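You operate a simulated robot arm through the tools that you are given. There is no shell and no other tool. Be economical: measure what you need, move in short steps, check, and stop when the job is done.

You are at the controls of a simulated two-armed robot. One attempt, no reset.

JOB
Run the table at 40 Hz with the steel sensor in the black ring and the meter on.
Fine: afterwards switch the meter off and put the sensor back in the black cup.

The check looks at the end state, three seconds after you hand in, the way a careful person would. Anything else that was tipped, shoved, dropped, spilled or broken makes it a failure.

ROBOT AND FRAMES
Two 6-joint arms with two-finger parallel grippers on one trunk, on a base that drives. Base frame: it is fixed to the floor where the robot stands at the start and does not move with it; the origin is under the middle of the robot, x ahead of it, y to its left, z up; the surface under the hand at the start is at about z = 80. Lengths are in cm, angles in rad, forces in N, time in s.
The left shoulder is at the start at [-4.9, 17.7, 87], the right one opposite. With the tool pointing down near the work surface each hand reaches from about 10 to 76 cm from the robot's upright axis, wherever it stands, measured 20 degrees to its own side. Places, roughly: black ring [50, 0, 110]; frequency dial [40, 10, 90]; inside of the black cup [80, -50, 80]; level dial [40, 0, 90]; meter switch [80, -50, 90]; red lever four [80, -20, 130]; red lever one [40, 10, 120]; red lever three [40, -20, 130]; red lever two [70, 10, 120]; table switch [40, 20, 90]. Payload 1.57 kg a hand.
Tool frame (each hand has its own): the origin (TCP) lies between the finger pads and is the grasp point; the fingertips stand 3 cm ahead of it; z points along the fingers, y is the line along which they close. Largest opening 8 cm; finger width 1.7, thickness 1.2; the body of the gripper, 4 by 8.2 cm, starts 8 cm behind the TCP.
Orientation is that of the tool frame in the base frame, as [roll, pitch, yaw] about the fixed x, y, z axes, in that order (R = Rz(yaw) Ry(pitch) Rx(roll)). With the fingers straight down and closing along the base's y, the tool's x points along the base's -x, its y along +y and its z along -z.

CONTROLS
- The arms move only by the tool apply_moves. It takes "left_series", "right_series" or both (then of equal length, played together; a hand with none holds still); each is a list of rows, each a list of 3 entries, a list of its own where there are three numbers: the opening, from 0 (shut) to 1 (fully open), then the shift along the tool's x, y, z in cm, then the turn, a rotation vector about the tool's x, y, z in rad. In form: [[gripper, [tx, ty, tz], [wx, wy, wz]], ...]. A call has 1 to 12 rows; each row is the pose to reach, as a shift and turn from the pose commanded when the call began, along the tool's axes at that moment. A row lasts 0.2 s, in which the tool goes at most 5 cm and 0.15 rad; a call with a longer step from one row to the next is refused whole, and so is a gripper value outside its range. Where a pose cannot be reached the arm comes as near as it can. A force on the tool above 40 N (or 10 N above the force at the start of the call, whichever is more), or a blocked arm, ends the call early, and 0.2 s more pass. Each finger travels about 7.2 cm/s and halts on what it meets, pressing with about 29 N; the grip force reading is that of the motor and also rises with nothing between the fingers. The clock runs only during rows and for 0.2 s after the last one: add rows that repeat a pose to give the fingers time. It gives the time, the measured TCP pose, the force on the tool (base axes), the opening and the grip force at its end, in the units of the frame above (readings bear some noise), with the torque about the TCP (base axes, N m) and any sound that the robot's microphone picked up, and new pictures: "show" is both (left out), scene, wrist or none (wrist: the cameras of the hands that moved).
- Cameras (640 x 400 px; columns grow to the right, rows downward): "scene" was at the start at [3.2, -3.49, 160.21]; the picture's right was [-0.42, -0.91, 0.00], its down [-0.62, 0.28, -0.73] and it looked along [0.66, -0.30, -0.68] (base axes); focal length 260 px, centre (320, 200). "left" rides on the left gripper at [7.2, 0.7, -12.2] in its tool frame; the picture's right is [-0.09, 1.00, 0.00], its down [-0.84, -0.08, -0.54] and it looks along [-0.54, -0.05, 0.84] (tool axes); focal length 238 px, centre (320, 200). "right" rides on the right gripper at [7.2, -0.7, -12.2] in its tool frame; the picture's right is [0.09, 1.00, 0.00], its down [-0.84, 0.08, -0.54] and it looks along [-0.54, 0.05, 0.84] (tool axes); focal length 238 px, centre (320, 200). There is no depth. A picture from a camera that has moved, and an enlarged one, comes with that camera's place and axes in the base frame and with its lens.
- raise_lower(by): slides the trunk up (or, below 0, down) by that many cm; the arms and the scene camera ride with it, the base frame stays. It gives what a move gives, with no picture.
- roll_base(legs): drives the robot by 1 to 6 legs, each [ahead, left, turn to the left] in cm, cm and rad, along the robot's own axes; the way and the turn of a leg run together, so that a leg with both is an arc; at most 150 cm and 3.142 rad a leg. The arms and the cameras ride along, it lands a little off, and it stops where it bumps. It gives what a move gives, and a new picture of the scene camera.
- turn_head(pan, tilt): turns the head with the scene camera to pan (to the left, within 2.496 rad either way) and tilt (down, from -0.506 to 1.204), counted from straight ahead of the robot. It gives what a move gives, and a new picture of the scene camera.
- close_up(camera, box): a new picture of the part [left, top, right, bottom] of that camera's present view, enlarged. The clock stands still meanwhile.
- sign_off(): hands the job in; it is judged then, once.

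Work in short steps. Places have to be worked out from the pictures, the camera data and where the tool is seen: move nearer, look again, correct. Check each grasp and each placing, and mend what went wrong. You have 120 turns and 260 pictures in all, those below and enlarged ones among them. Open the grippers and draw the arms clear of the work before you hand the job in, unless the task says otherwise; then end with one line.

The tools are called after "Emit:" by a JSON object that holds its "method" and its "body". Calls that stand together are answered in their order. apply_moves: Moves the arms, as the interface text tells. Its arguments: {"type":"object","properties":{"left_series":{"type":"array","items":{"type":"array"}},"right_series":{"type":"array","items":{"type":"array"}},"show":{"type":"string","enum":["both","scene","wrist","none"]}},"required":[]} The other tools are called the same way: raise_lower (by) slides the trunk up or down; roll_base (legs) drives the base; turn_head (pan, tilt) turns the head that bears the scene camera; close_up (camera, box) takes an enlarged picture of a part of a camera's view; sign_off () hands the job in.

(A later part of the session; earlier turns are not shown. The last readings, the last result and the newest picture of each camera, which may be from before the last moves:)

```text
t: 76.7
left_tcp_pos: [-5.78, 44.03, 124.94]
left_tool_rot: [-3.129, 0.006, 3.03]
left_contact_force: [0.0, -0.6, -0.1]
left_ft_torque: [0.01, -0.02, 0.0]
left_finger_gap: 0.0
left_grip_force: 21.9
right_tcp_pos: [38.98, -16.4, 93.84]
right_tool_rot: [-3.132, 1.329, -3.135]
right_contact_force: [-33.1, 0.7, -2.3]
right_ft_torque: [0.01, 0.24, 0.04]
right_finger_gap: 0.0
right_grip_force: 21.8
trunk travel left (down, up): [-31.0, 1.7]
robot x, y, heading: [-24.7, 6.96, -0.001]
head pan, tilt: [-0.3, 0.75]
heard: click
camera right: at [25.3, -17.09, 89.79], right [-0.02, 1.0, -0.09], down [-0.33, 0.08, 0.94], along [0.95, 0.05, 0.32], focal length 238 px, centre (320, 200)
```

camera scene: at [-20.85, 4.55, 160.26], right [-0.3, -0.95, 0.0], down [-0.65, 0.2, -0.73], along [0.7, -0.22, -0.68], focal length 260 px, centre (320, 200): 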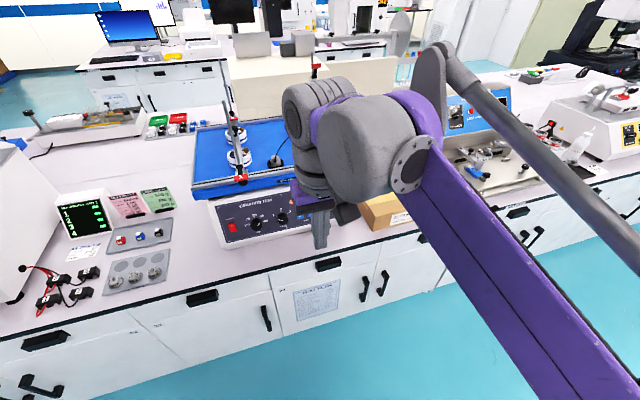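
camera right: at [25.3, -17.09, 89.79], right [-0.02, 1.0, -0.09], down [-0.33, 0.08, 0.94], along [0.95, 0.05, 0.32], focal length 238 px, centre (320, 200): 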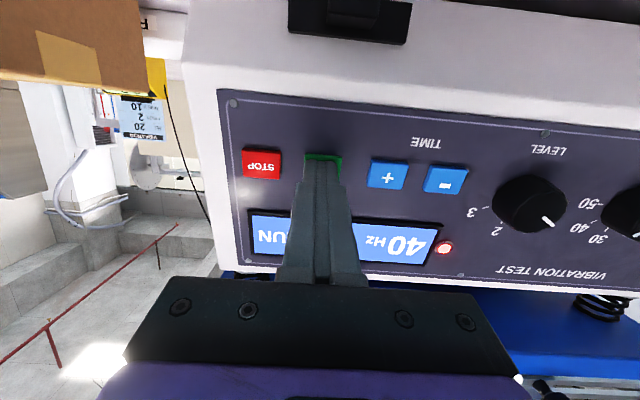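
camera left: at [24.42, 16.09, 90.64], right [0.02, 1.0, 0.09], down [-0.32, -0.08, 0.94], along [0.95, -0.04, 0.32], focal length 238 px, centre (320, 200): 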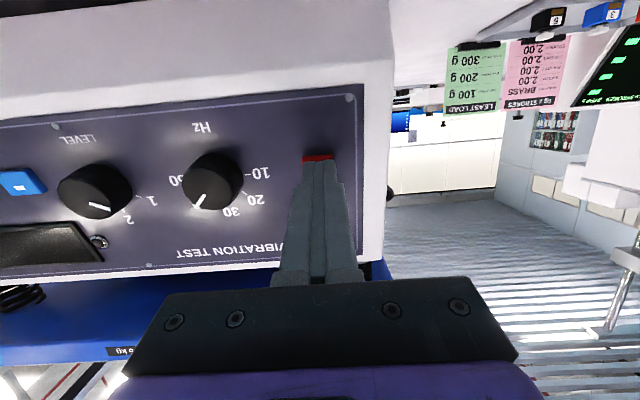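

A click, and the display says RUN. I back the hand off and let the 10 s run go by while watching.

Emit:
{"method": "apply_moves", "body": {"right_series": [[0, [0, 0, -2], [0, 0, 0]], [0, [0, 0, -6], [0, 0, 0]], [0, [0, 0, -10], [0, 0, 0]], [0, [0, 0, -10], [0, 0, 0]], [0, [0, 0, -10], [0, 0, 0]], [0, [0, 0, -10], [0, 0, 0]], [0, [0, 0, -10], [0, 0, 0]], [0, [0, 0, -10], [0, 0, 0]]], "show": "wrist"}}

Emit:
{"method": "turn_head", "body": {"pan": 0.1, "tilt": 0.75}}

```text
t: 78.5
left_tcp_pos: [-5.42, 43.91, 124.86]
left_tool_rot: [-3.129, 0.004, 3.031]
left_contact_force: [0.4, -0.6, -0.5]
left_ft_torque: [-0.04, 0.01, 0.02]
left_finger_gap: 0.0
left_grip_force: 21.4
right_tcp_pos: [29.66, -16.69, 96.1]
right_tool_rot: [-3.137, 1.325, -3.14]
right_contact_force: [0.7, 0.2, -0.5]
right_ft_torque: [0.01, 0.02, 0.02]
right_finger_gap: 0.0
right_grip_force: 21.3
trunk travel left (down, up): [-31.0, 1.7]
robot x, y, heading: [-24.52, 7.13, -0.001]
head pan, tilt: [-0.3, 0.75]
camera right: at [16.09, -17.27, 92.14], right [-0.02, 1.0, -0.09], down [-0.32, 0.08, 0.94], along [0.95, 0.05, 0.32], focal length 238 px, centre (320, 200)
```

right: 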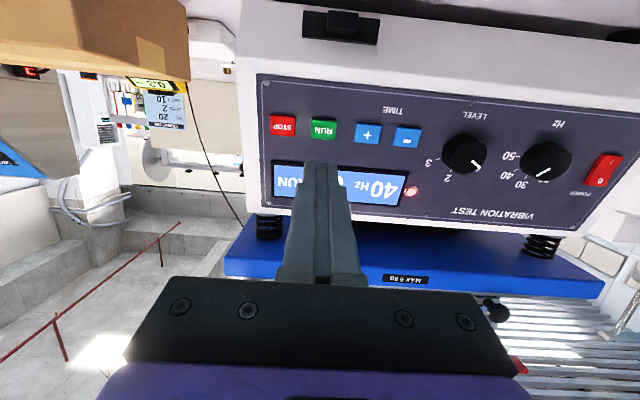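

```text
t: 79.4
left_tcp_pos: [-5.54, 43.89, 124.85]
left_tool_rot: [-3.127, 0.006, 3.029]
left_contact_force: [-0.4, 0.3, 0.7]
left_ft_torque: [-0.04, 0.03, 0.0]
left_finger_gap: 0.02
left_grip_force: 21.5
right_tcp_pos: [29.7, -16.81, 96.2]
right_tool_rot: [-3.135, 1.326, -3.138]
right_contact_force: [-0.1, 0.0, 0.5]
right_ft_torque: [0.01, 0.0, -0.01]
right_finger_gap: 0.0
right_grip_force: 21.3
trunk travel left (down, up): [-31.0, 1.7]
robot x, y, heading: [-24.5, 7.19, -0.007]
head pan, tilt: [0.099, 0.75]
camera scene: at [-20.58, 7.81, 160.24], right [0.1, -1.0, 0.0], down [-0.68, -0.07, -0.73], along [0.73, 0.07, -0.68], focal length 260 px, centre (320, 200)
```

scene: 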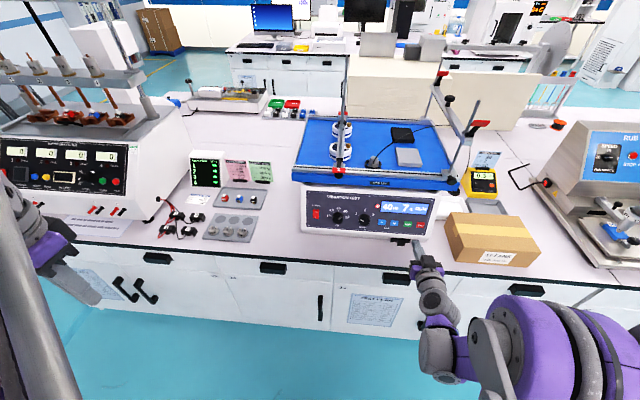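

Emit:
{"method": "close_up", "body": {"camera": "scene", "box": [340, 120, 510, 240]}}

Emit:
{"method": "apply_moves", "body": {"right_series": [[0, [0, 0, 0], [0, 0, 0]], [0, [0, 0, 0], [0, 0, 0]], [0, [0, 0, 0], [0, 0, 0]], [0, [0, 0, 0], [0, 0, 0]], [0, [0, 0, 0], [0, 0, 0]], [0, [0, 0, 0], [0, 0, 0]], [0, [0, 0, 0], [0, 0, 0]], [0, [0, 0, 0], [0, 0, 0]], [0, [0, 0, 0], [0, 0, 0]], [0, [0, 0, 0], [0, 0, 0]], [0, [0, 0, 0], [0, 0, 0]], [0, [0, 0, 0], [0, 0, 0]]], "show": "none"}}

Emit:
{"method": "apply_moves", "body": {"right_series": [[0, [0, 0, 0], [0, 0, 0]], [0, [0, 0, 0], [0, 0, 0]], [0, [0, 0, 0], [0, 0, 0]], [0, [0, 0, 0], [0, 0, 0]], [0, [0, 0, 0], [0, 0, 0]], [0, [0, 0, 0], [0, 0, 0]], [0, [0, 0, 0], [0, 0, 0]], [0, [0, 0, 0], [0, 0, 0]], [0, [0, 0, 0], [0, 0, 0]], [0, [0, 0, 0], [0, 0, 0]], [0, [0, 0, 0], [0, 0, 0]], [0, [0, 0, 0], [0, 0, 0]]], "show": "none"}}

Emit:
{"method": "apply_moves", "body": {"right_series": [[0, [0, 0, 0], [0, 0, 0]], [0, [0, 0, 0], [0, 0, 0]], [0, [0, 0, 0], [0, 0, 0]], [0, [0, 0, 0], [0, 0, 0]], [0, [0, 0, 0], [0, 0, 0]], [0, [0, 0, 0], [0, 0, 0]], [0, [0, 0, 0], [0, 0, 0]], [0, [0, 0, 0], [0, 0, 0]], [0, [0, 0, 0], [0, 0, 0]], [0, [0, 0, 0], [0, 0, 0]], [0, [0, 0, 0], [0, 0, 0]], [0, [0, 0, 0], [0, 0, 0]]], "show": "none"}}

Emit:
{"method": "close_up", "body": {"camera": "scene", "box": [280, 90, 520, 240]}}

```text
3.33 times, centred on (425, 180) of scene
camera zoom: at [-20.58, 7.81, 160.24], right [0.1, -1.0, 0.0], down [-0.68, -0.07, -0.73], along [0.73, 0.07, -0.68], focal length 867 px, centre (-30, 267)
```

zoom: 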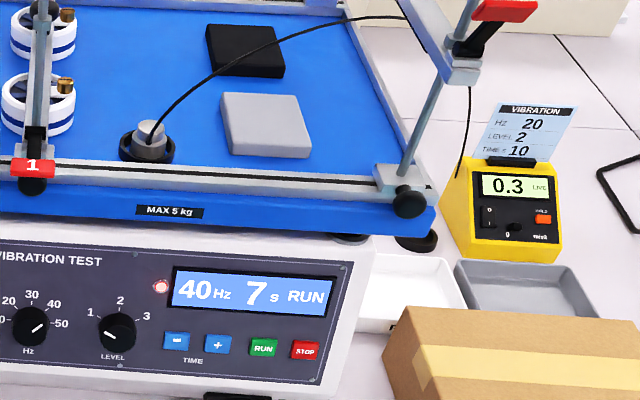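

```text
t: 82.0
left_tcp_pos: [-5.4, 43.91, 124.82]
left_tool_rot: [-3.126, 0.007, 3.029]
left_contact_force: [0.6, 0.2, 0.4]
left_ft_torque: [0.0, 0.03, 0.05]
left_finger_gap: 0.0
left_grip_force: 20.7
right_tcp_pos: [29.7, -16.71, 96.14]
right_tool_rot: [-3.134, 1.325, -3.137]
right_contact_force: [0.3, -0.2, -0.5]
right_ft_torque: [0.01, -0.03, 0.0]
right_finger_gap: 0.0
right_grip_force: 21.6
trunk travel left (down, up): [-31.0, 1.7]
robot x, y, heading: [-24.52, 7.14, -0.001]
head pan, tilt: [0.099, 0.75]
```

```text
t: 84.6
left_tcp_pos: [-5.44, 44.07, 124.87]
left_tool_rot: [-3.128, 0.005, 3.03]
left_contact_force: [0.0, -0.1, -0.9]
left_ft_torque: [0.0, 0.04, 0.0]
left_finger_gap: 0.02
left_grip_force: 21.3
right_tcp_pos: [29.69, -16.75, 96.2]
right_tool_rot: [-3.136, 1.328, -3.135]
right_contact_force: [-0.1, 0.8, 0.0]
right_ft_torque: [-0.02, -0.01, 0.01]
right_finger_gap: 0.0
right_grip_force: 21.4
trunk travel left (down, up): [-31.0, 1.7]
robot x, y, heading: [-24.62, 6.84, -0.0]
head pan, tilt: [0.099, 0.75]
```

```text
t: 87.2
left_tcp_pos: [-5.39, 44.02, 124.75]
left_tool_rot: [-3.128, 0.005, 3.031]
left_contact_force: [1.1, -1.5, 0.5]
left_ft_torque: [-0.01, 0.0, -0.03]
left_finger_gap: 0.0
left_grip_force: 21.5
right_tcp_pos: [29.75, -16.64, 96.14]
right_tool_rot: [-3.135, 1.327, -3.138]
right_contact_force: [0.8, -0.6, 0.8]
right_ft_torque: [-0.01, 0.02, -0.03]
right_finger_gap: 0.0
right_grip_force: 20.8
trunk travel left (down, up): [-31.0, 1.7]
robot x, y, heading: [-24.52, 7.18, -0.004]
head pan, tilt: [0.099, 0.75]
```

```text
2.67 times, centred on (400, 165) of scene
camera zoom: at [-20.58, 7.82, 160.24], right [0.1, -1.0, 0.0], down [-0.68, -0.07, -0.73], along [0.73, 0.07, -0.68], focal length 694 px, centre (107, 293)
```

zoom: 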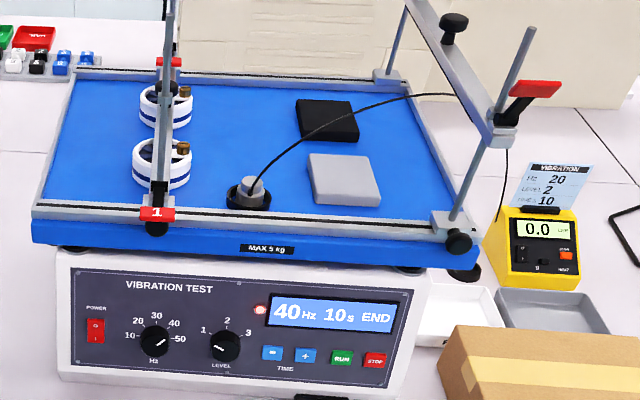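

The run finished: display shows END after 40 Hz/10 s, meter read 0.3 during it, and everything kept its place. I bring the right hand back up to fetch the sensor.

Emit:
{"method": "apply_moves", "body": {"right_series": [[0, [-1, 0.5, -3], [0, 0.1, 0]], [0, [-3, 1.5, -6], [0, 0.22, 0]], [0, [-5, 3, -8.7], [0, 0.34, 0]], [0, [-7, 4.2, -11.4], [0, 0.46, 0]], [0, [-9, 5.4, -14], [0, 0.58, 0]], [0, [-11, 6.6, -16.7], [0, 0.7, 0]], [0, [-13, 7.8, -19.4], [0, 0.82, 0]], [0, [-15.2, 9, -22], [0, 0.94, 0]], [0, [-17.4, 10.2, -24.6], [0, 1.06, 0]], [0, [-19.8, 11.4, -27.2], [0, 1.18, 0]], [0, [-22.2, 12.7, -29.5], [0, 1.326, 0]], [0, [-22.7, 12.7, -29.8], [0, 1.326, 0]]], "show": "none"}}

Emit:
{"method": "roll_base", "body": {"legs": [[23.5, 0, 0]]}}

```text
t: 89.8
left_tcp_pos: [-5.47, 43.97, 124.92]
left_tool_rot: [-3.13, 0.004, 3.031]
left_contact_force: [-0.2, 1.0, -0.6]
left_ft_torque: [0.01, -0.03, 0.01]
left_finger_gap: 0.0
left_grip_force: 21.6
right_tcp_pos: [5.91, -3.77, 125.45]
right_tool_rot: [-3.139, -0.001, 3.141]
right_contact_force: [-0.3, 0.0, 0.3]
right_ft_torque: [-0.02, -0.02, 0.0]
right_finger_gap: 0.0
right_grip_force: 21.0
trunk travel left (down, up): [-31.0, 1.7]
robot x, y, heading: [-24.23, 7.54, -0.003]
head pan, tilt: [0.099, 0.75]
```

```text
t: 91.5
left_tcp_pos: [17.49, 44.0, 124.82]
left_tool_rot: [-3.127, 0.005, 3.032]
left_contact_force: [0.3, 0.3, 0.8]
left_ft_torque: [-0.01, -0.03, 0.02]
left_finger_gap: 0.01
left_grip_force: 20.8
right_tcp_pos: [29.03, -3.77, 125.32]
right_tool_rot: [-3.139, 0.001, 3.14]
right_contact_force: [0.4, -0.7, 0.4]
right_ft_torque: [0.02, -0.04, 0.01]
right_finger_gap: 0.01
right_grip_force: 20.7
trunk travel left (down, up): [-31.0, 1.7]
robot x, y, heading: [-1.76, 6.94, 0.0]
head pan, tilt: [0.099, 0.75]
camera scene: at [2.36, 7.81, 160.22], right [0.1, -1.0, 0.0], down [-0.68, -0.07, -0.73], along [0.73, 0.07, -0.68], focal length 260 px, centre (320, 200)
```

scene: 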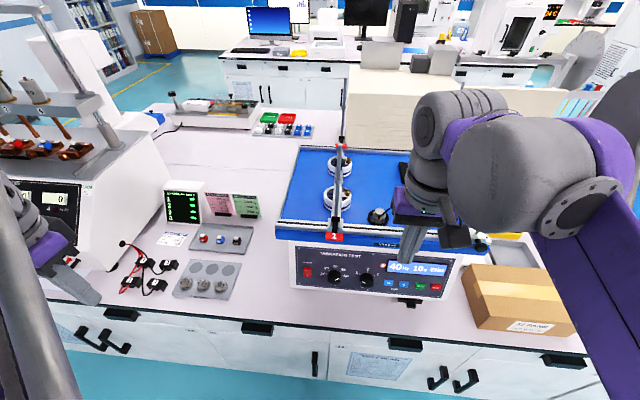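

I move the opened right hand above the sensor in the ring.

Emit:
{"method": "apply_moves", "body": {"right_series": [[0.3, [-4.5, 0.5, 0], [0, 0, 0]], [0.55, [-9, 1, 0], [0, 0, 0]], [0.55, [-13.5, 1.57, 0.4], [0, 0, 0]], [0.55, [-18.2, 1.57, 0.8], [0, 0, 0]], [0.55, [-18.2, 1.57, 0.8], [0, 0, 0]]], "show": "none"}}

Emit:
{"method": "close_up", "body": {"camera": "right", "box": [240, 80, 400, 200]}}

Emit:
{"method": "close_up", "body": {"camera": "scene", "box": [350, 180, 430, 240]}}

```text
t: 92.7
left_tcp_pos: [17.4, 43.95, 124.89]
left_tool_rot: [-3.13, 0.005, 3.032]
left_contact_force: [-0.4, -0.5, 0.3]
left_ft_torque: [0.01, -0.02, -0.02]
left_finger_gap: 0.02
left_grip_force: 21.5
right_tcp_pos: [47.17, -2.35, 125.09]
right_tool_rot: [-3.138, 0.003, 3.142]
right_contact_force: [0.1, 0.4, 0.0]
right_ft_torque: [-0.01, -0.02, 0.02]
right_finger_gap: 4.38
right_grip_force: 0.0
trunk travel left (down, up): [-31.0, 1.7]
robot x, y, heading: [-1.53, 7.03, 0.003]
head pan, tilt: [0.099, 0.75]
```

```text
3.33 times, centred on (320, 140) of right
camera zoom: at [39.91, -2.82, 137.12], right [-0.09, 1.0, 0.0], down [0.84, 0.08, 0.54], along [0.54, 0.05, -0.84], focal length 794 px, centre (320, 400)
```

zoom: 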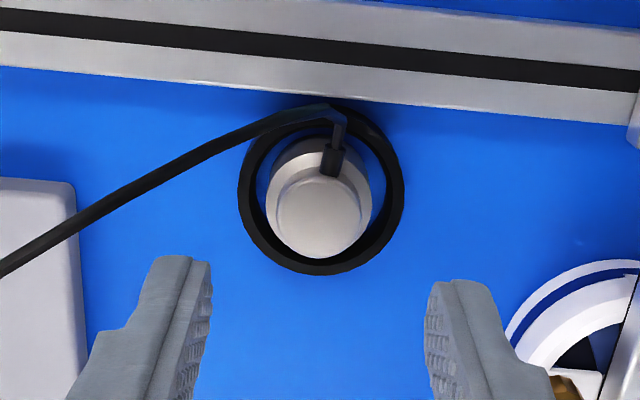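

```text
6.67 times, centred on (390, 210) of scene
camera zoom: at [2.28, 7.79, 160.24], right [0.1, -1.0, 0.0], down [-0.68, -0.07, -0.73], along [0.73, 0.07, -0.68], focal length 1734 px, centre (-147, 133)
```

zoom: 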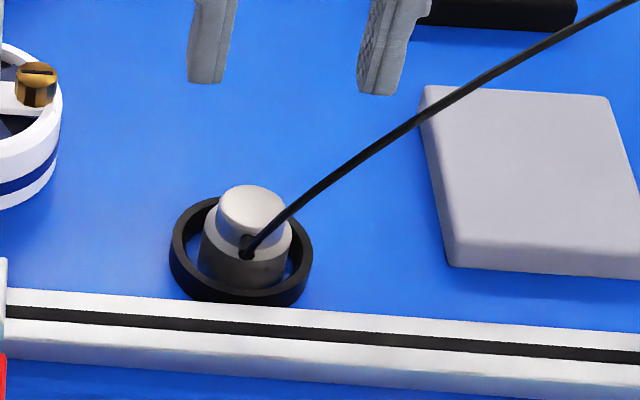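

Aligned to within 0.2 cm. I descend to the release height and grip the body again.

Emit:
{"method": "apply_moves", "body": {"right_series": [[0.55, [-0.2, 0.2, 3], [0, 0, 0]], [0.55, [-0.2, 0.2, 6], [0, 0, 0]], [0.52, [-0.2, 0.2, 8], [0, 0, 0]], [0.5, [-0.2, 0.2, 8.65], [0, 0, 0]], [0.5, [-0.2, 0.2, 8.65], [0, 0, 0]], [0.38, [-0.2, 0.2, 8.65], [0, 0, 0]], [0.28, [-0.2, 0.2, 8.65], [0, 0, 0]], [0.28, [-0.2, 0.2, 8.65], [0, 0, 0]]], "show": "none"}}

Emit:
{"method": "close_up", "body": {"camera": "scene", "box": [350, 180, 430, 240]}}

```text
t: 94.5
left_tcp_pos: [17.53, 43.95, 124.81]
left_tool_rot: [-3.126, 0.006, 3.031]
left_contact_force: [-0.4, -0.2, -0.9]
left_ft_torque: [-0.05, -0.03, -0.01]
left_finger_gap: 0.01
left_grip_force: 21.7
right_tcp_pos: [47.36, -1.84, 115.98]
right_tool_rot: [-3.139, 0.0, -3.142]
right_contact_force: [0.8, 2.1, 3.7]
right_ft_torque: [0.13, 0.07, -0.02]
right_finger_gap: 3.09
right_grip_force: 28.9
trunk travel left (down, up): [-31.0, 1.7]
robot x, y, heading: [-1.18, 6.84, 0.002]
head pan, tilt: [0.099, 0.75]
```

```text
6.67 times, centred on (390, 210) of scene
camera zoom: at [2.39, 7.85, 160.24], right [0.1, -0.99, 0.0], down [-0.68, -0.07, -0.73], along [0.73, 0.07, -0.68], focal length 1734 px, centre (-147, 133)
```

zoom: 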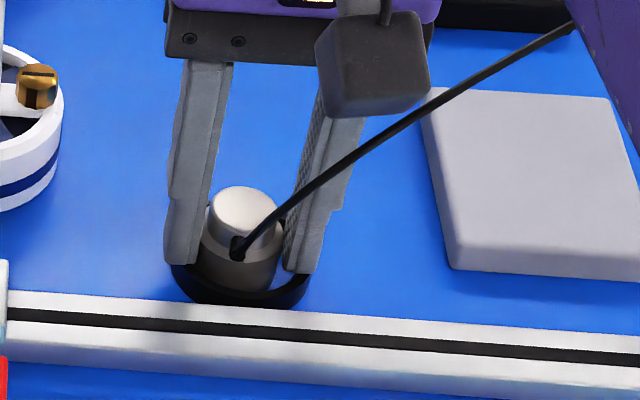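

Gripped (3.09 cm). I lift 4 cm and check the ring stays.

Emit:
{"method": "apply_moves", "body": {"right_series": [[0.28, [0, 0, -0.6], [0, 0, 0]], [0.28, [0, 0, -1.8], [0, 0, 0]], [0.28, [0, 0, -4], [0, 0, 0]], [0.28, [0, 0, -6], [0, 0, 0]]], "show": "none"}}

Emit:
{"method": "close_up", "body": {"camera": "scene", "box": [330, 150, 450, 240]}}

```text
t: 95.5
left_tcp_pos: [17.4, 43.98, 124.81]
left_tool_rot: [-3.128, 0.003, 3.032]
left_contact_force: [0.0, 0.1, -0.2]
left_ft_torque: [0.01, -0.01, 0.0]
left_finger_gap: 0.0
left_grip_force: 21.4
right_tcp_pos: [47.55, -2.02, 122.03]
right_tool_rot: [-3.141, 0.0, 3.139]
right_contact_force: [0.6, -0.6, -0.6]
right_ft_torque: [-0.02, 0.0, 0.03]
right_finger_gap: 3.07
right_grip_force: 29.0
trunk travel left (down, up): [-31.0, 1.7]
robot x, y, heading: [-1.34, 7.25, 0.001]
head pan, tilt: [0.099, 0.75]
```

```text
4.44 times, centred on (390, 195) of scene
camera zoom: at [2.46, 7.82, 160.24], right [0.1, -1.0, 0.0], down [-0.68, -0.07, -0.73], along [0.73, 0.07, -0.68], focal length 1156 px, centre (9, 222)
```

zoom: 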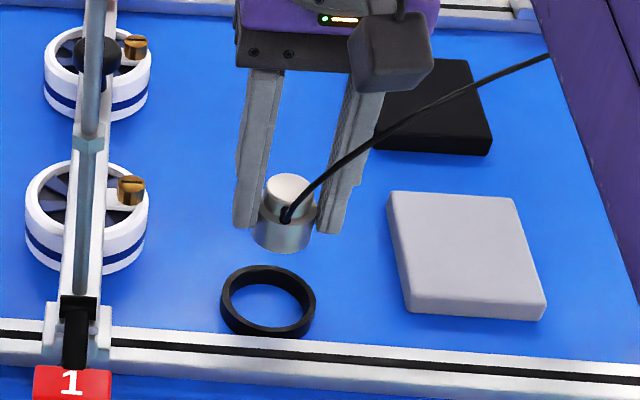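

The ring stayed. I hold the body rather low for the cup, so I set it back down in the ring, regrip 0.5 cm higher and lift again.

Emit:
{"method": "apply_moves", "body": {"right_series": [[0.28, [0, 0, 3], [0, 0, 0]], [0.28, [0, 0, 5], [0, 0, 0]], [0.28, [0, 0, 5.9], [0, 0, 0]], [0.38, [0, 0, 5.9], [0, 0, 0]], [0.46, [0, 0, 5.9], [0, 0, 0]], [0.46, [0, 0, 5.4], [0, 0, 0]], [0.46, [0, 0, 5.4], [0, 0, 0]], [0.36, [0, 0, 5.4], [0, 0, 0]], [0.28, [0, 0, 5.4], [0, 0, 0]], [0.28, [0, 0, 5.4], [0, 0, 0]]], "show": "none"}}

Emit:
{"method": "close_up", "body": {"camera": "scene", "box": [350, 180, 430, 240]}}

```text
t: 97.7
left_tcp_pos: [17.51, 43.99, 124.95]
left_tool_rot: [-3.127, 0.004, 3.031]
left_contact_force: [0.0, 0.1, 0.6]
left_ft_torque: [0.01, -0.02, -0.04]
left_finger_gap: 0.02
left_grip_force: 21.3
right_tcp_pos: [47.61, -1.97, 116.55]
right_tool_rot: [-3.139, 0.002, 3.141]
right_contact_force: [0.5, -0.4, -0.2]
right_ft_torque: [-0.04, 0.02, -0.01]
right_finger_gap: 3.09
right_grip_force: 29.1
trunk travel left (down, up): [-31.0, 1.7]
robot x, y, heading: [-1.49, 7.04, 0.003]
head pan, tilt: [0.099, 0.75]
```

```text
6.67 times, centred on (390, 210) of scene
camera zoom: at [2.42, 7.81, 160.24], right [0.1, -1.0, 0.0], down [-0.68, -0.07, -0.73], along [0.73, 0.07, -0.68], focal length 1734 px, centre (-147, 133)
```

zoom: 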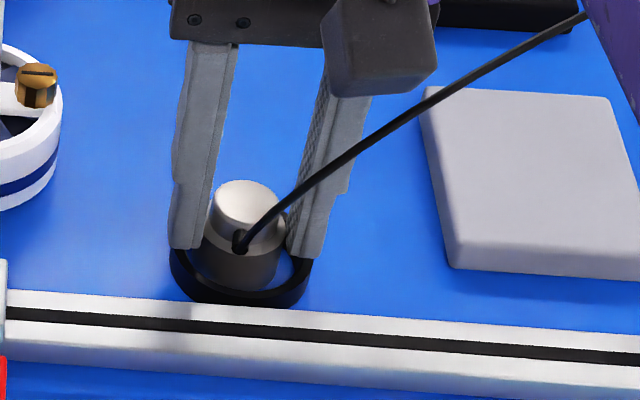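

Gripped firmly higher. I lift and pull back to x≈28.

Emit:
{"method": "apply_moves", "body": {"right_series": [[0.28, [0, 0, -1], [0, 0, 0]], [0.28, [0, 0, -4], [0, 0, 0]], [0.28, [0, 0, -7.5], [0, 0, 0]], [0.28, [4, 0, -7.5], [0, 0, 0]], [0.28, [8, 0, -7.5], [0, 0, 0]], [0.28, [12, 0, -7.5], [0, 0, 0]], [0.28, [16, 0, -7.5], [0, 0, 0]], [0.28, [20, 0, -7.5], [0, 0, 0]], [0.28, [20, 0, -7.5], [0, 0, 0]]], "show": "scene"}}

```text
t: 99.7
left_tcp_pos: [17.6, 43.97, 124.9]
left_tool_rot: [-3.128, 0.003, 3.034]
left_contact_force: [-0.5, 0.3, 0.1]
left_ft_torque: [0.02, 0.0, -0.03]
left_finger_gap: 0.0
left_grip_force: 21.3
right_tcp_pos: [27.66, -2.09, 123.94]
right_tool_rot: [-3.139, -0.001, -3.141]
right_contact_force: [0.2, -0.2, -1.2]
right_ft_torque: [0.01, 0.03, -0.01]
right_finger_gap: 3.07
right_grip_force: 29.4
trunk travel left (down, up): [-31.0, 1.7]
robot x, y, heading: [-1.2, 7.08, 0.001]
head pan, tilt: [0.099, 0.75]
camera scene: at [2.54, 7.83, 160.24], right [0.1, -1.0, 0.0], down [-0.68, -0.07, -0.73], along [0.73, 0.07, -0.68], focal length 260 px, centre (320, 200)
```

scene: 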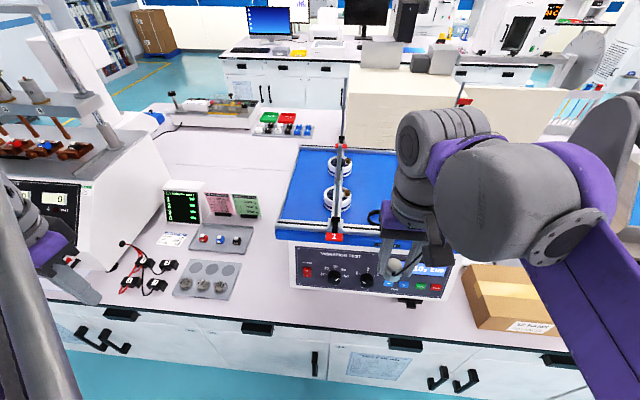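

I drive the base to the right, back in front of the meter.

Emit:
{"method": "roll_base", "body": {"legs": [[0, -34, 0], [3, 0, 0]]}}

Emit:
{"method": "turn_head", "body": {"pan": -0.5, "tilt": 0.85}}

```text
t: 103.6
left_tcp_pos: [19.82, 11.88, 124.92]
left_tool_rot: [-3.129, 0.006, 3.042]
left_contact_force: [0.3, 0.3, 1.1]
left_ft_torque: [0.0, -0.01, -0.01]
left_finger_gap: 0.01
left_grip_force: 21.6
right_tcp_pos: [30.33, -34.14, 124.03]
right_tool_rot: [-3.138, 0.003, -3.135]
right_contact_force: [-0.2, 0.4, -1.1]
right_ft_torque: [0.03, 0.03, 0.0]
right_finger_gap: 3.07
right_grip_force: 29.1
trunk travel left (down, up): [-31.0, 1.7]
robot x, y, heading: [1.66, -25.42, 0.008]
head pan, tilt: [0.099, 0.75]
camera scene: at [5.12, -24.36, 160.21], right [0.11, -0.99, 0.0], down [-0.68, -0.07, -0.73], along [0.73, 0.08, -0.68], focal length 260 px, centre (320, 200)
```

scene: 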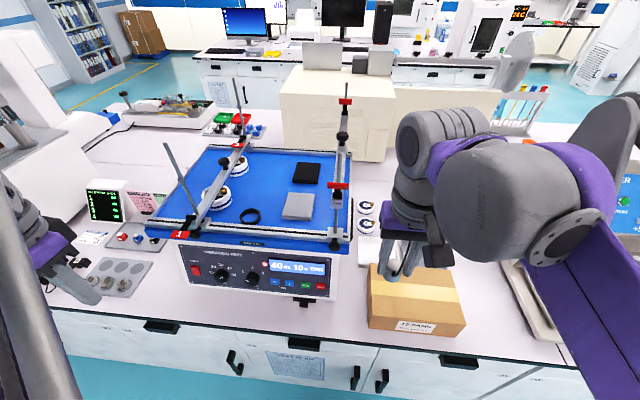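

```text
t: 104.6
left_tcp_pos: [20.28, 11.85, 124.85]
left_tool_rot: [-3.127, 0.005, 3.038]
left_contact_force: [-0.4, 0.3, 0.6]
left_ft_torque: [-0.02, -0.06, -0.02]
left_finger_gap: 0.0
left_grip_force: 21.6
right_tcp_pos: [30.64, -34.2, 124.1]
right_tool_rot: [-3.139, -0.001, -3.135]
right_contact_force: [-0.3, -0.5, -0.7]
right_ft_torque: [0.05, 0.0, 0.03]
right_finger_gap: 3.09
right_grip_force: 29.2
trunk travel left (down, up): [-31.0, 1.7]
robot x, y, heading: [1.69, -25.14, 0.005]
head pan, tilt: [-0.499, 0.85]
camera scene: at [4.1, -28.94, 159.44], right [-0.47, -0.88, 0.0], down [-0.66, 0.35, -0.66], along [0.58, -0.31, -0.75], focal length 260 px, centre (320, 200)
```

scene: 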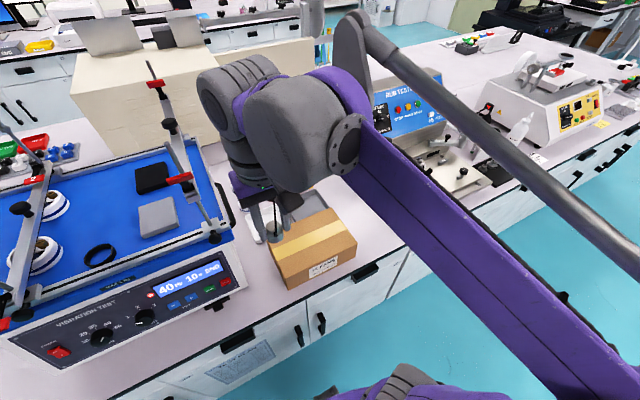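

I carry the sensor over toward the cup, stopping at (62, -45, 112) for a look.

Emit:
{"method": "apply_moves", "body": {"right_series": [[0.28, [-2.5, -3, 0], [0, 0, 0]], [0.28, [-6, -6, 0], [0, 0, 0]], [0.28, [-10, -8.5, 0], [0, 0, 0]], [0.28, [-14.5, -10, 0], [0, 0, 0]], [0.28, [-19, -11, 1], [0, 0, 0]], [0.28, [-23.5, -11, 3], [0, 0, 0]], [0.28, [-27.5, -11, 6], [0, 0, 0]], [0.28, [-30.5, -11, 9], [0, 0, 0]], [0.28, [-31.4, -11, 12], [0, 0, 0]], [0.28, [-31.4, -11, 12], [0, 0, 0]]], "show": "wrist"}}

Emit:
{"method": "close_up", "body": {"camera": "scene", "box": [200, 130, 340, 230]}}

```text
t: 106.8
left_tcp_pos: [20.3, 11.85, 124.91]
left_tool_rot: [-3.127, 0.002, 3.039]
left_contact_force: [-0.1, -0.6, 0.6]
left_ft_torque: [0.02, 0.03, 0.03]
left_finger_gap: 0.0
left_grip_force: 21.2
right_tcp_pos: [62.03, -45.12, 111.97]
right_tool_rot: [-3.14, 0.0, -3.134]
right_contact_force: [0.0, 0.8, -2.5]
right_ft_torque: [-0.01, 0.0, 0.01]
right_finger_gap: 3.06
right_grip_force: 28.4
trunk travel left (down, up): [-31.0, 1.7]
robot x, y, heading: [1.36, -24.93, 0.013]
head pan, tilt: [-0.499, 0.85]
camera right: at [54.88, -45.64, 124.14], right [-0.1, 1.0, 0.0], down [0.84, 0.08, 0.54], along [0.54, 0.05, -0.84], focal length 238 px, centre (320, 200)
```

right: 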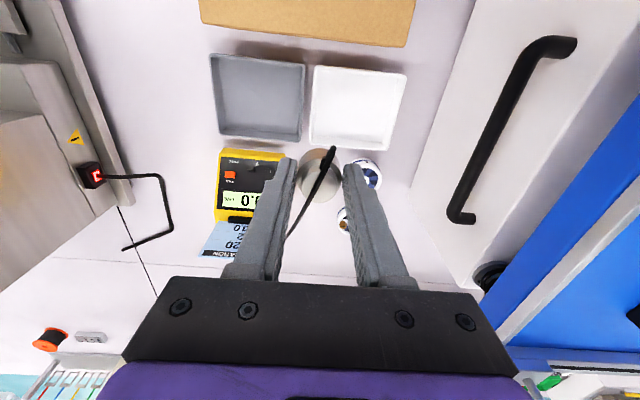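

```text
4.00 times, centred on (270, 180) of scene
camera zoom: at [4.14, -28.94, 159.44], right [-0.47, -0.88, 0.0], down [-0.66, 0.35, -0.66], along [0.58, -0.31, -0.75], focal length 1040 px, centre (520, 280)
```

zoom: 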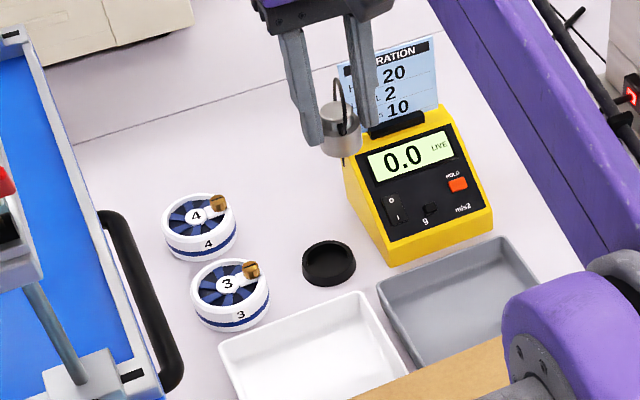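

Cup at about (75.5, -45.3). I bring the sensor over it, about 5 cm above.

Emit:
{"method": "apply_moves", "body": {"right_series": [[0.28, [-2.5, 0, 3.5], [0, 0, 0]], [0.28, [-5, 0, 7], [0, 0, 0]], [0.28, [-7.5, 0, 10.5], [0, 0, 0]], [0.28, [-10, -0.2, 14], [0, 0, 0]], [0.28, [-12, -0.2, 17.5], [0, 0, 0]], [0.28, [-13, -0.2, 20], [0, 0, 0]], [0.28, [-13, -0.2, 20], [0, 0, 0]]], "show": "wrist"}}

Emit:
{"method": "close_up", "body": {"camera": "scene", "box": [240, 160, 320, 220]}}

Emit:
{"method": "close_up", "body": {"camera": "right", "box": [240, 80, 400, 200]}}

```text
t: 108.4
left_tcp_pos: [20.32, 11.98, 124.81]
left_tool_rot: [-3.127, 0.003, 3.039]
left_contact_force: [0.9, 0.5, 0.5]
left_ft_torque: [0.0, 0.03, 0.0]
left_finger_gap: 0.01
left_grip_force: 21.5
right_tcp_pos: [73.01, -45.22, 91.88]
right_tool_rot: [-3.139, -0.001, -3.136]
right_contact_force: [0.3, 0.2, -1.1]
right_ft_torque: [-0.01, 0.02, 0.02]
right_finger_gap: 3.09
right_grip_force: 28.8
right hand out of reach, approached as far as the arm can: row 5, 6, 7
trunk travel left (down, up): [-31.0, 1.7]
robot x, y, heading: [1.73, -24.98, 0.009]
head pan, tilt: [-0.499, 0.85]
camera right: at [65.91, -45.88, 104.03], right [-0.1, 1.0, 0.0], down [0.84, 0.08, 0.54], along [0.54, 0.05, -0.84], focal length 238 px, centre (320, 200)
```

right: 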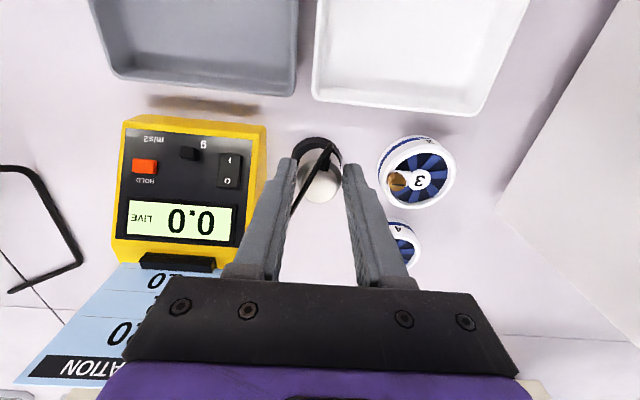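

```text
6.67 times, centred on (280, 190) of scene
camera zoom: at [4.14, -28.94, 159.44], right [-0.47, -0.88, 0.0], down [-0.66, 0.35, -0.66], along [0.58, -0.31, -0.75], focal length 1734 px, centre (587, 267)
```

zoom: 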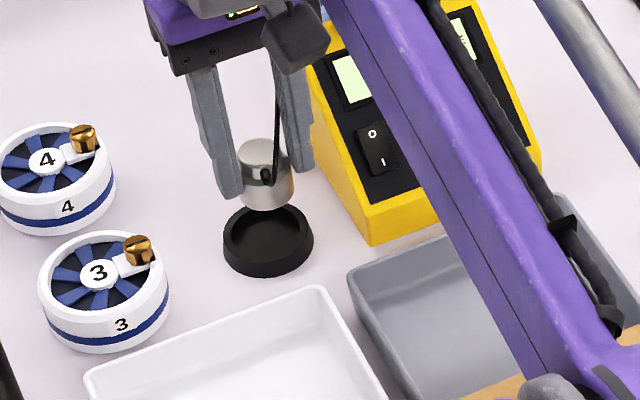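

```text
3.33 times, centred on (320, 140) of right
camera zoom: at [65.91, -45.88, 104.03], right [-0.1, 1.0, 0.0], down [0.84, 0.08, 0.54], along [0.54, 0.05, -0.84], focal length 794 px, centre (320, 400)
```

zoom: 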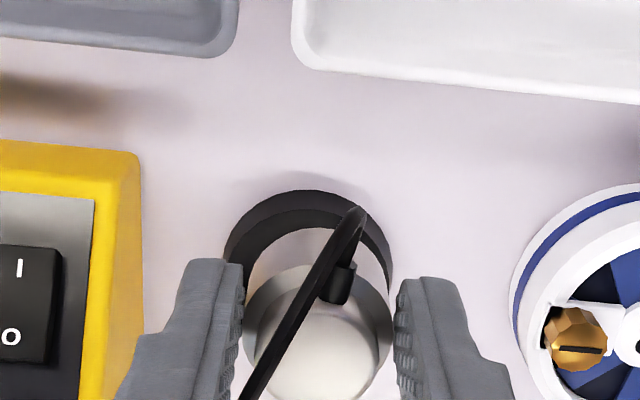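

The arm is 2 cm short of reach. I drive the base 3 cm ahead (the sensor is still above the rim).

Emit:
{"method": "roll_base", "body": {"legs": [[2.6, 0, 0]]}}

Emit:
{"method": "close_up", "body": {"camera": "scene", "box": [240, 160, 320, 220]}}

Emit:
{"method": "close_up", "body": {"camera": "right", "box": [240, 80, 400, 200]}}

```text
t: 109.2
left_tcp_pos: [22.69, 11.98, 124.88]
left_tool_rot: [-3.128, 0.007, 3.038]
left_contact_force: [-0.2, 0.3, 0.4]
left_ft_torque: [0.0, -0.01, 0.01]
left_finger_gap: 0.0
left_grip_force: 21.6
right_tcp_pos: [75.44, -45.4, 91.97]
right_tool_rot: [-3.14, 0.001, -3.138]
right_contact_force: [0.5, -0.1, -2.7]
right_ft_torque: [-0.01, 0.0, 0.01]
right_finger_gap: 3.07
right_grip_force: 28.7
trunk travel left (down, up): [-31.0, 1.7]
robot x, y, heading: [4.02, -25.0, 0.01]
head pan, tilt: [-0.499, 0.85]
camera scene: at [6.38, -28.93, 159.4], right [-0.47, -0.88, 0.0], down [-0.66, 0.36, -0.66], along [0.58, -0.31, -0.75], focal length 260 px, centre (320, 200)
```

scene: 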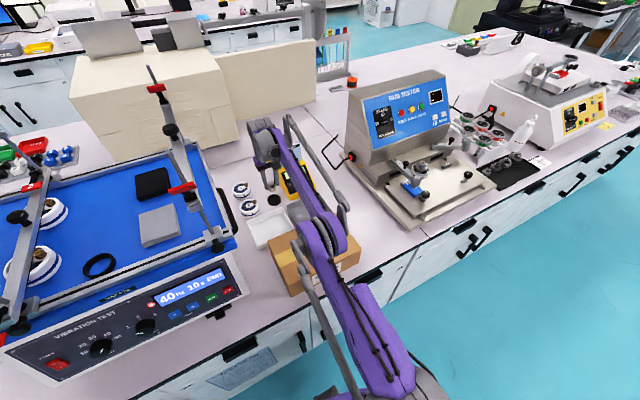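

```text
6.67 times, centred on (280, 190) of scene
camera zoom: at [6.38, -28.93, 159.4], right [-0.47, -0.88, 0.0], down [-0.66, 0.36, -0.66], along [0.58, -0.31, -0.75], focal length 1734 px, centre (587, 267)
```

zoom: 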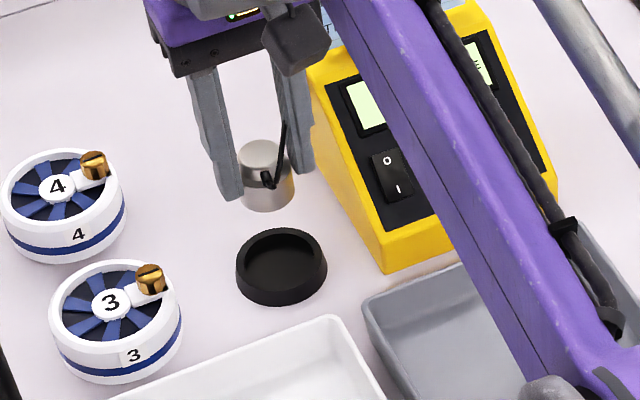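

```text
3.33 times, centred on (320, 140) of right
camera zoom: at [68.17, -45.95, 104.09], right [-0.1, 1.0, 0.0], down [0.84, 0.08, 0.54], along [0.54, 0.05, -0.84], focal length 794 px, centre (320, 400)
```

zoom: 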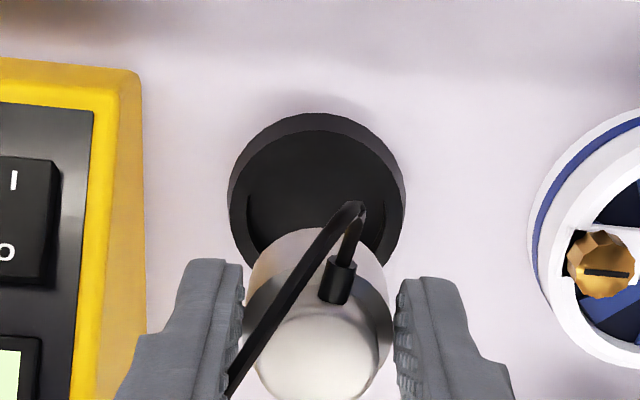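

The sensor is over the cup within ~0.2 cm. I lower it 5.8 cm.

Emit:
{"method": "apply_moves", "body": {"right_series": [[0.28, [-0.15, 0, 2], [0, 0, 0]], [0.28, [-0.15, 0, 4], [0, 0, 0]], [0.28, [-0.15, 0, 5], [0, 0, 0]], [0.28, [-0.15, 0, 5.8], [0, 0, 0]], [0.28, [-0.15, 0, 5.8], [0, 0, 0]]], "show": "none"}}

Emit:
{"method": "close_up", "body": {"camera": "scene", "box": [245, 170, 315, 222]}}

Emit:
{"method": "close_up", "body": {"camera": "right", "box": [240, 80, 400, 200]}}

```text
t: 110.4
left_tcp_pos: [22.81, 11.93, 124.99]
left_tool_rot: [-3.128, 0.003, 3.039]
left_contact_force: [0.1, -0.2, -0.3]
left_ft_torque: [0.0, -0.01, -0.03]
left_finger_gap: 0.0
left_grip_force: 21.2
right_tcp_pos: [75.94, -45.28, 86.18]
right_tool_rot: [-3.14, 0.0, -3.137]
right_contact_force: [0.7, 0.6, -0.9]
right_ft_torque: [0.03, 0.01, -0.01]
right_finger_gap: 3.11
right_grip_force: 28.3
trunk travel left (down, up): [-31.0, 1.7]
robot x, y, heading: [3.88, -25.47, 0.005]
head pan, tilt: [-0.499, 0.85]
```

```text
7.69 times, centred on (280, 196) of scene
camera zoom: at [6.68, -28.93, 159.44], right [-0.47, -0.88, 0.0], down [-0.66, 0.36, -0.66], along [0.58, -0.31, -0.75], focal length 2001 px, centre (628, 231)
```

zoom: 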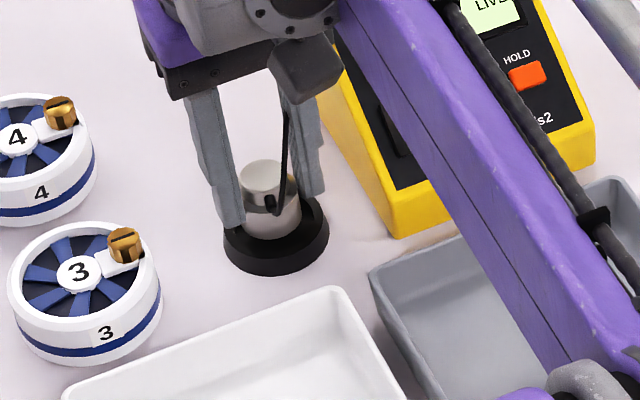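

```text
3.33 times, centred on (320, 140) of right
camera zoom: at [68.67, -45.9, 98.28], right [-0.1, 1.0, 0.0], down [0.84, 0.08, 0.54], along [0.54, 0.05, -0.84], focal length 794 px, centre (320, 400)
```

zoom: 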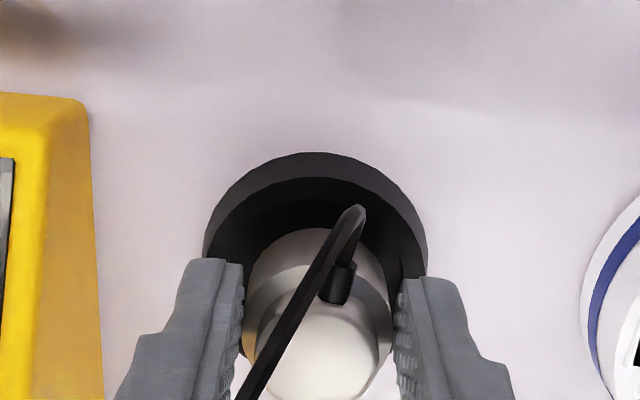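

It is entering the cup a bit far back; I shift 0.4 cm toward the robot and lower on.

Emit:
{"method": "apply_moves", "body": {"right_series": [[0.28, [0.4, 0, 0], [0, 0, 0]], [0.28, [0.4, 0, 0.3], [0, 0, 0]], [0.28, [0.4, 0, 0.6], [0, 0, 0]], [0.28, [0.4, 0, 0.8], [0, 0, 0]]], "show": "none"}}

Emit:
{"method": "close_up", "body": {"camera": "scene", "box": [245, 170, 315, 222]}}

Emit:
{"method": "close_up", "body": {"camera": "right", "box": [240, 80, 400, 200]}}

```text
t: 111.4
left_tcp_pos: [22.98, 11.96, 124.86]
left_tool_rot: [-3.128, 0.005, 3.04]
left_contact_force: [0.1, 0.5, 0.2]
left_ft_torque: [0.01, 0.0, -0.01]
left_finger_gap: 0.02
left_grip_force: 21.2
right_tcp_pos: [75.37, -45.39, 85.22]
right_tool_rot: [-3.14, 0.001, -3.138]
right_contact_force: [0.5, -0.2, -0.7]
right_ft_torque: [-0.01, 0.0, -0.02]
right_finger_gap: 3.09
right_grip_force: 28.5
trunk travel left (down, up): [-31.0, 1.7]
robot x, y, heading: [4.1, -25.15, 0.009]
head pan, tilt: [-0.499, 0.85]
```

```text
7.69 times, centred on (280, 196) of scene
camera zoom: at [6.67, -28.93, 159.44], right [-0.47, -0.88, 0.0], down [-0.66, 0.36, -0.66], along [0.58, -0.31, -0.75], focal length 2001 px, centre (628, 231)
```

zoom: 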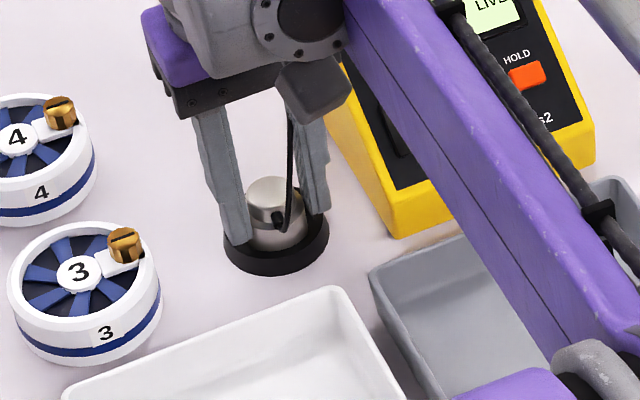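

```text
3.33 times, centred on (320, 140) of right
camera zoom: at [68.16, -45.96, 97.47], right [-0.1, 1.0, 0.0], down [0.84, 0.08, 0.54], along [0.54, 0.05, -0.84], focal length 794 px, centre (320, 400)
```

zoom: 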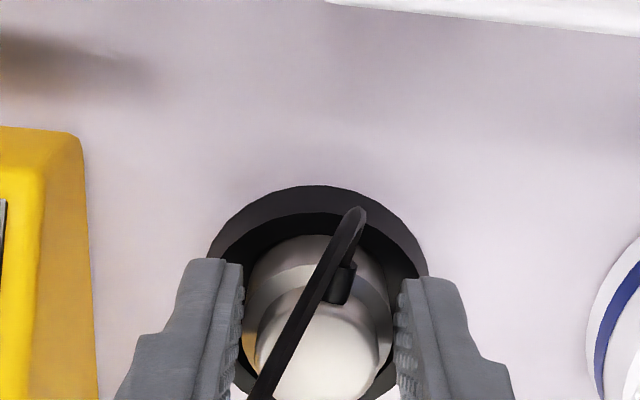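

Now concentric. I lower by small steps until it touches.

Emit:
{"method": "apply_moves", "body": {"right_series": [[0.28, [0, 0, 0.15], [0, 0, 0]], [0.28, [0, 0, 0.3], [0, 0, 0]], [0.28, [0, 0, 0.4], [0, 0, 0]]], "show": "none"}}

```text
t: 112.2
left_tcp_pos: [22.82, 11.99, 124.83]
left_tool_rot: [-3.128, 0.003, 3.037]
left_contact_force: [-0.3, -0.1, -0.2]
left_ft_torque: [0.01, 0.03, -0.03]
left_finger_gap: 0.0
left_grip_force: 21.2
right_tcp_pos: [75.29, -45.37, 84.9]
right_tool_rot: [-3.139, -0.001, -3.136]
right_contact_force: [1.0, -0.5, 0.4]
right_ft_torque: [0.0, -0.08, -0.03]
right_finger_gap: 3.08
right_grip_force: 28.8
trunk travel left (down, up): [-31.0, 1.7]
robot x, y, heading: [4.13, -24.71, 0.008]
head pan, tilt: [-0.499, 0.85]
```

Emit:
{"method": "apply_moves", "body": {"right_series": [[0.28, [0, 0, 0.12], [0, 0, 0]], [0.28, [0, 0, 0.25], [0, 0, 0]], [0.28, [0, 0, 0.35], [0, 0, 0]]], "show": "none"}}

Emit:
{"method": "close_up", "body": {"camera": "scene", "box": [245, 170, 315, 222]}}

```text
t: 113.0
left_tcp_pos: [22.75, 11.96, 124.93]
left_tool_rot: [-3.127, 0.007, 3.04]
left_contact_force: [-0.5, 0.0, -0.2]
left_ft_torque: [0.04, -0.03, 0.01]
left_finger_gap: 0.0
left_grip_force: 21.1
right_tcp_pos: [75.3, -45.42, 84.77]
right_tool_rot: [-3.137, 0.004, -3.135]
right_contact_force: [5.4, -2.1, 23.9]
right_ft_torque: [-0.07, -0.29, -0.04]
right_finger_gap: 3.13
right_grip_force: 29.0
trunk travel left (down, up): [-31.0, 1.7]
robot x, y, heading: [4.1, -24.94, 0.008]
head pan, tilt: [-0.499, 0.85]
```

```text
7.69 times, centred on (280, 196) of scene
camera zoom: at [6.42, -28.89, 159.47], right [-0.47, -0.88, 0.0], down [-0.66, 0.36, -0.66], along [0.58, -0.31, -0.75], focal length 2001 px, centre (628, 231)
```

zoom: 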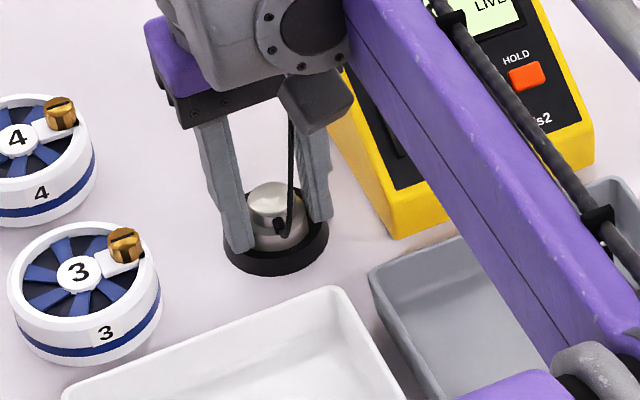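

Contact: it's seated. I ease up slightly, release and rise.

Emit:
{"method": "apply_moves", "body": {"right_series": [[0.28, [0, 0, -0.2], [0, 0, 0]], [0.38, [0, 0, -0.2], [0, 0, 0]], [0.46, [0, 0, -0.2], [0, 0, 0]], [0.5, [0, 0, -0.2], [0, 0, 0]], [0.5, [0, 0, -1.5], [0, 0, 0]], [0.5, [0, 0, -5], [0, 0, 0]], [0.5, [0, 0, -8], [0, 0, 0]]], "show": "wrist"}}

Emit:
{"method": "close_up", "body": {"camera": "scene", "box": [245, 170, 315, 222]}}

```text
t: 114.6
left_tcp_pos: [22.88, 11.95, 124.94]
left_tool_rot: [-3.128, 0.004, 3.038]
left_contact_force: [-0.2, 0.4, 0.2]
left_ft_torque: [0.01, -0.03, -0.02]
left_finger_gap: 0.0
left_grip_force: 21.2
right_tcp_pos: [75.28, -45.37, 92.62]
right_tool_rot: [-3.14, 0.002, -3.136]
right_contact_force: [-0.2, -0.3, -0.2]
right_ft_torque: [-0.01, 0.03, 0.02]
right_finger_gap: 4.0
right_grip_force: 0.0
trunk travel left (down, up): [-31.0, 1.7]
robot x, y, heading: [3.94, -25.34, 0.004]
head pan, tilt: [-0.499, 0.85]
camera right: at [68.0, -46.0, 104.8], right [-0.1, 1.0, 0.0], down [0.84, 0.08, 0.54], along [0.54, 0.05, -0.84], focal length 238 px, centre (320, 200)
```

right: 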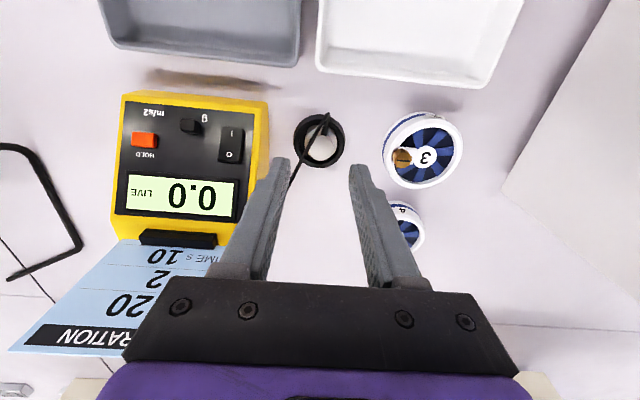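

```text
7.69 times, centred on (280, 196) of scene
camera zoom: at [6.65, -28.92, 159.44], right [-0.47, -0.88, 0.0], down [-0.66, 0.36, -0.66], along [0.58, -0.31, -0.75], focal length 2001 px, centre (628, 231)
```

zoom: 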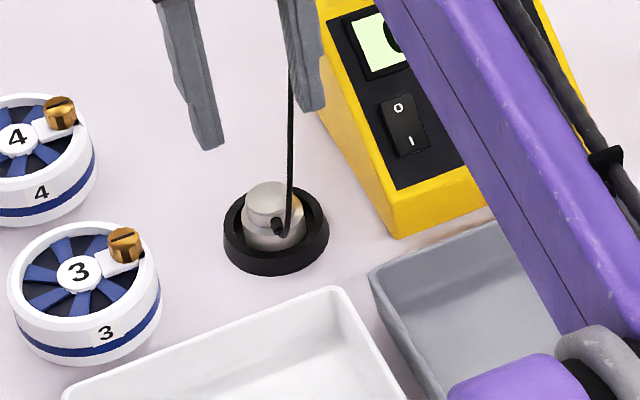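

The sensor rests upright in the black cup. Now the meter: I close the hand, tilt it as before and come before the "O" half of its switch.

Emit:
{"method": "apply_moves", "body": {"right_series": [[0.5, [2, 0, -4], [0, 0, 0]], [0.3, [4.2, -1.5, -5], [0, -0.12, 0]], [0, [5, -4, -5], [0, -0.24, 0]], [0, [5, -6, -4.5], [0, -0.36, 0]], [0, [4.8, -7.4, -3.5], [0, -0.48, 0]], [0, [4.5, -7.4, -1.5], [0, -0.6, 0]], [0, [4.2, -7.4, 0.3], [0, -0.6, 0]], [0, [4.2, -7.4, 0.3], [0, -0.6, 0]]], "show": "wrist"}}

Emit:
{"method": "close_up", "body": {"camera": "right", "box": [220, 60, 420, 200]}}

```text
t: 116.4
left_tcp_pos: [22.76, 11.9, 124.82]
left_tool_rot: [-3.127, 0.005, 3.039]
left_contact_force: [-0.1, -0.2, 0.2]
left_ft_torque: [-0.02, -0.01, 0.01]
left_finger_gap: 0.0
left_grip_force: 21.1
right_tcp_pos: [71.2, -52.72, 92.21]
right_tool_rot: [-3.14, 0.599, -3.135]
right_contact_force: [-0.1, 0.1, 0.5]
right_ft_torque: [0.0, -0.01, 0.0]
right_finger_gap: 0.01
right_grip_force: 21.2
trunk travel left (down, up): [-31.0, 1.7]
robot x, y, heading: [4.02, -25.31, 0.006]
head pan, tilt: [-0.499, 0.85]
camera right: at [58.38, -53.5, 98.19], right [-0.08, 1.0, -0.05], down [0.38, 0.08, 0.92], along [0.92, 0.05, -0.39], focal length 238 px, centre (320, 200)
```

right: 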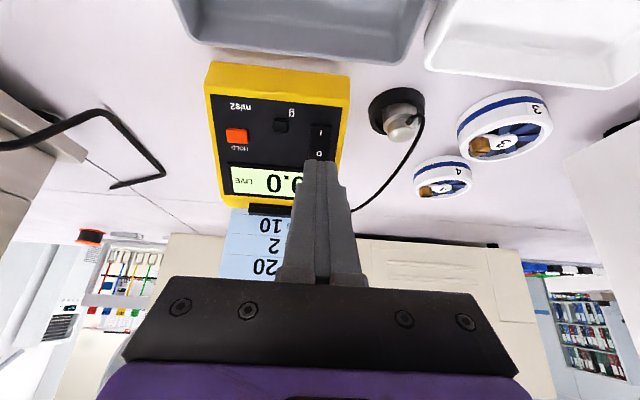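

```text
2.86 times, centred on (320, 130) of right
camera zoom: at [58.38, -53.5, 98.19], right [-0.08, 1.0, -0.05], down [0.38, 0.08, 0.92], along [0.92, 0.05, -0.39], focal length 681 px, centre (320, 400)
```

zoom: 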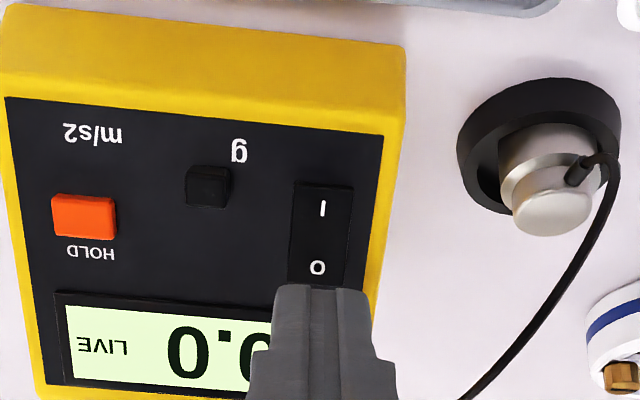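

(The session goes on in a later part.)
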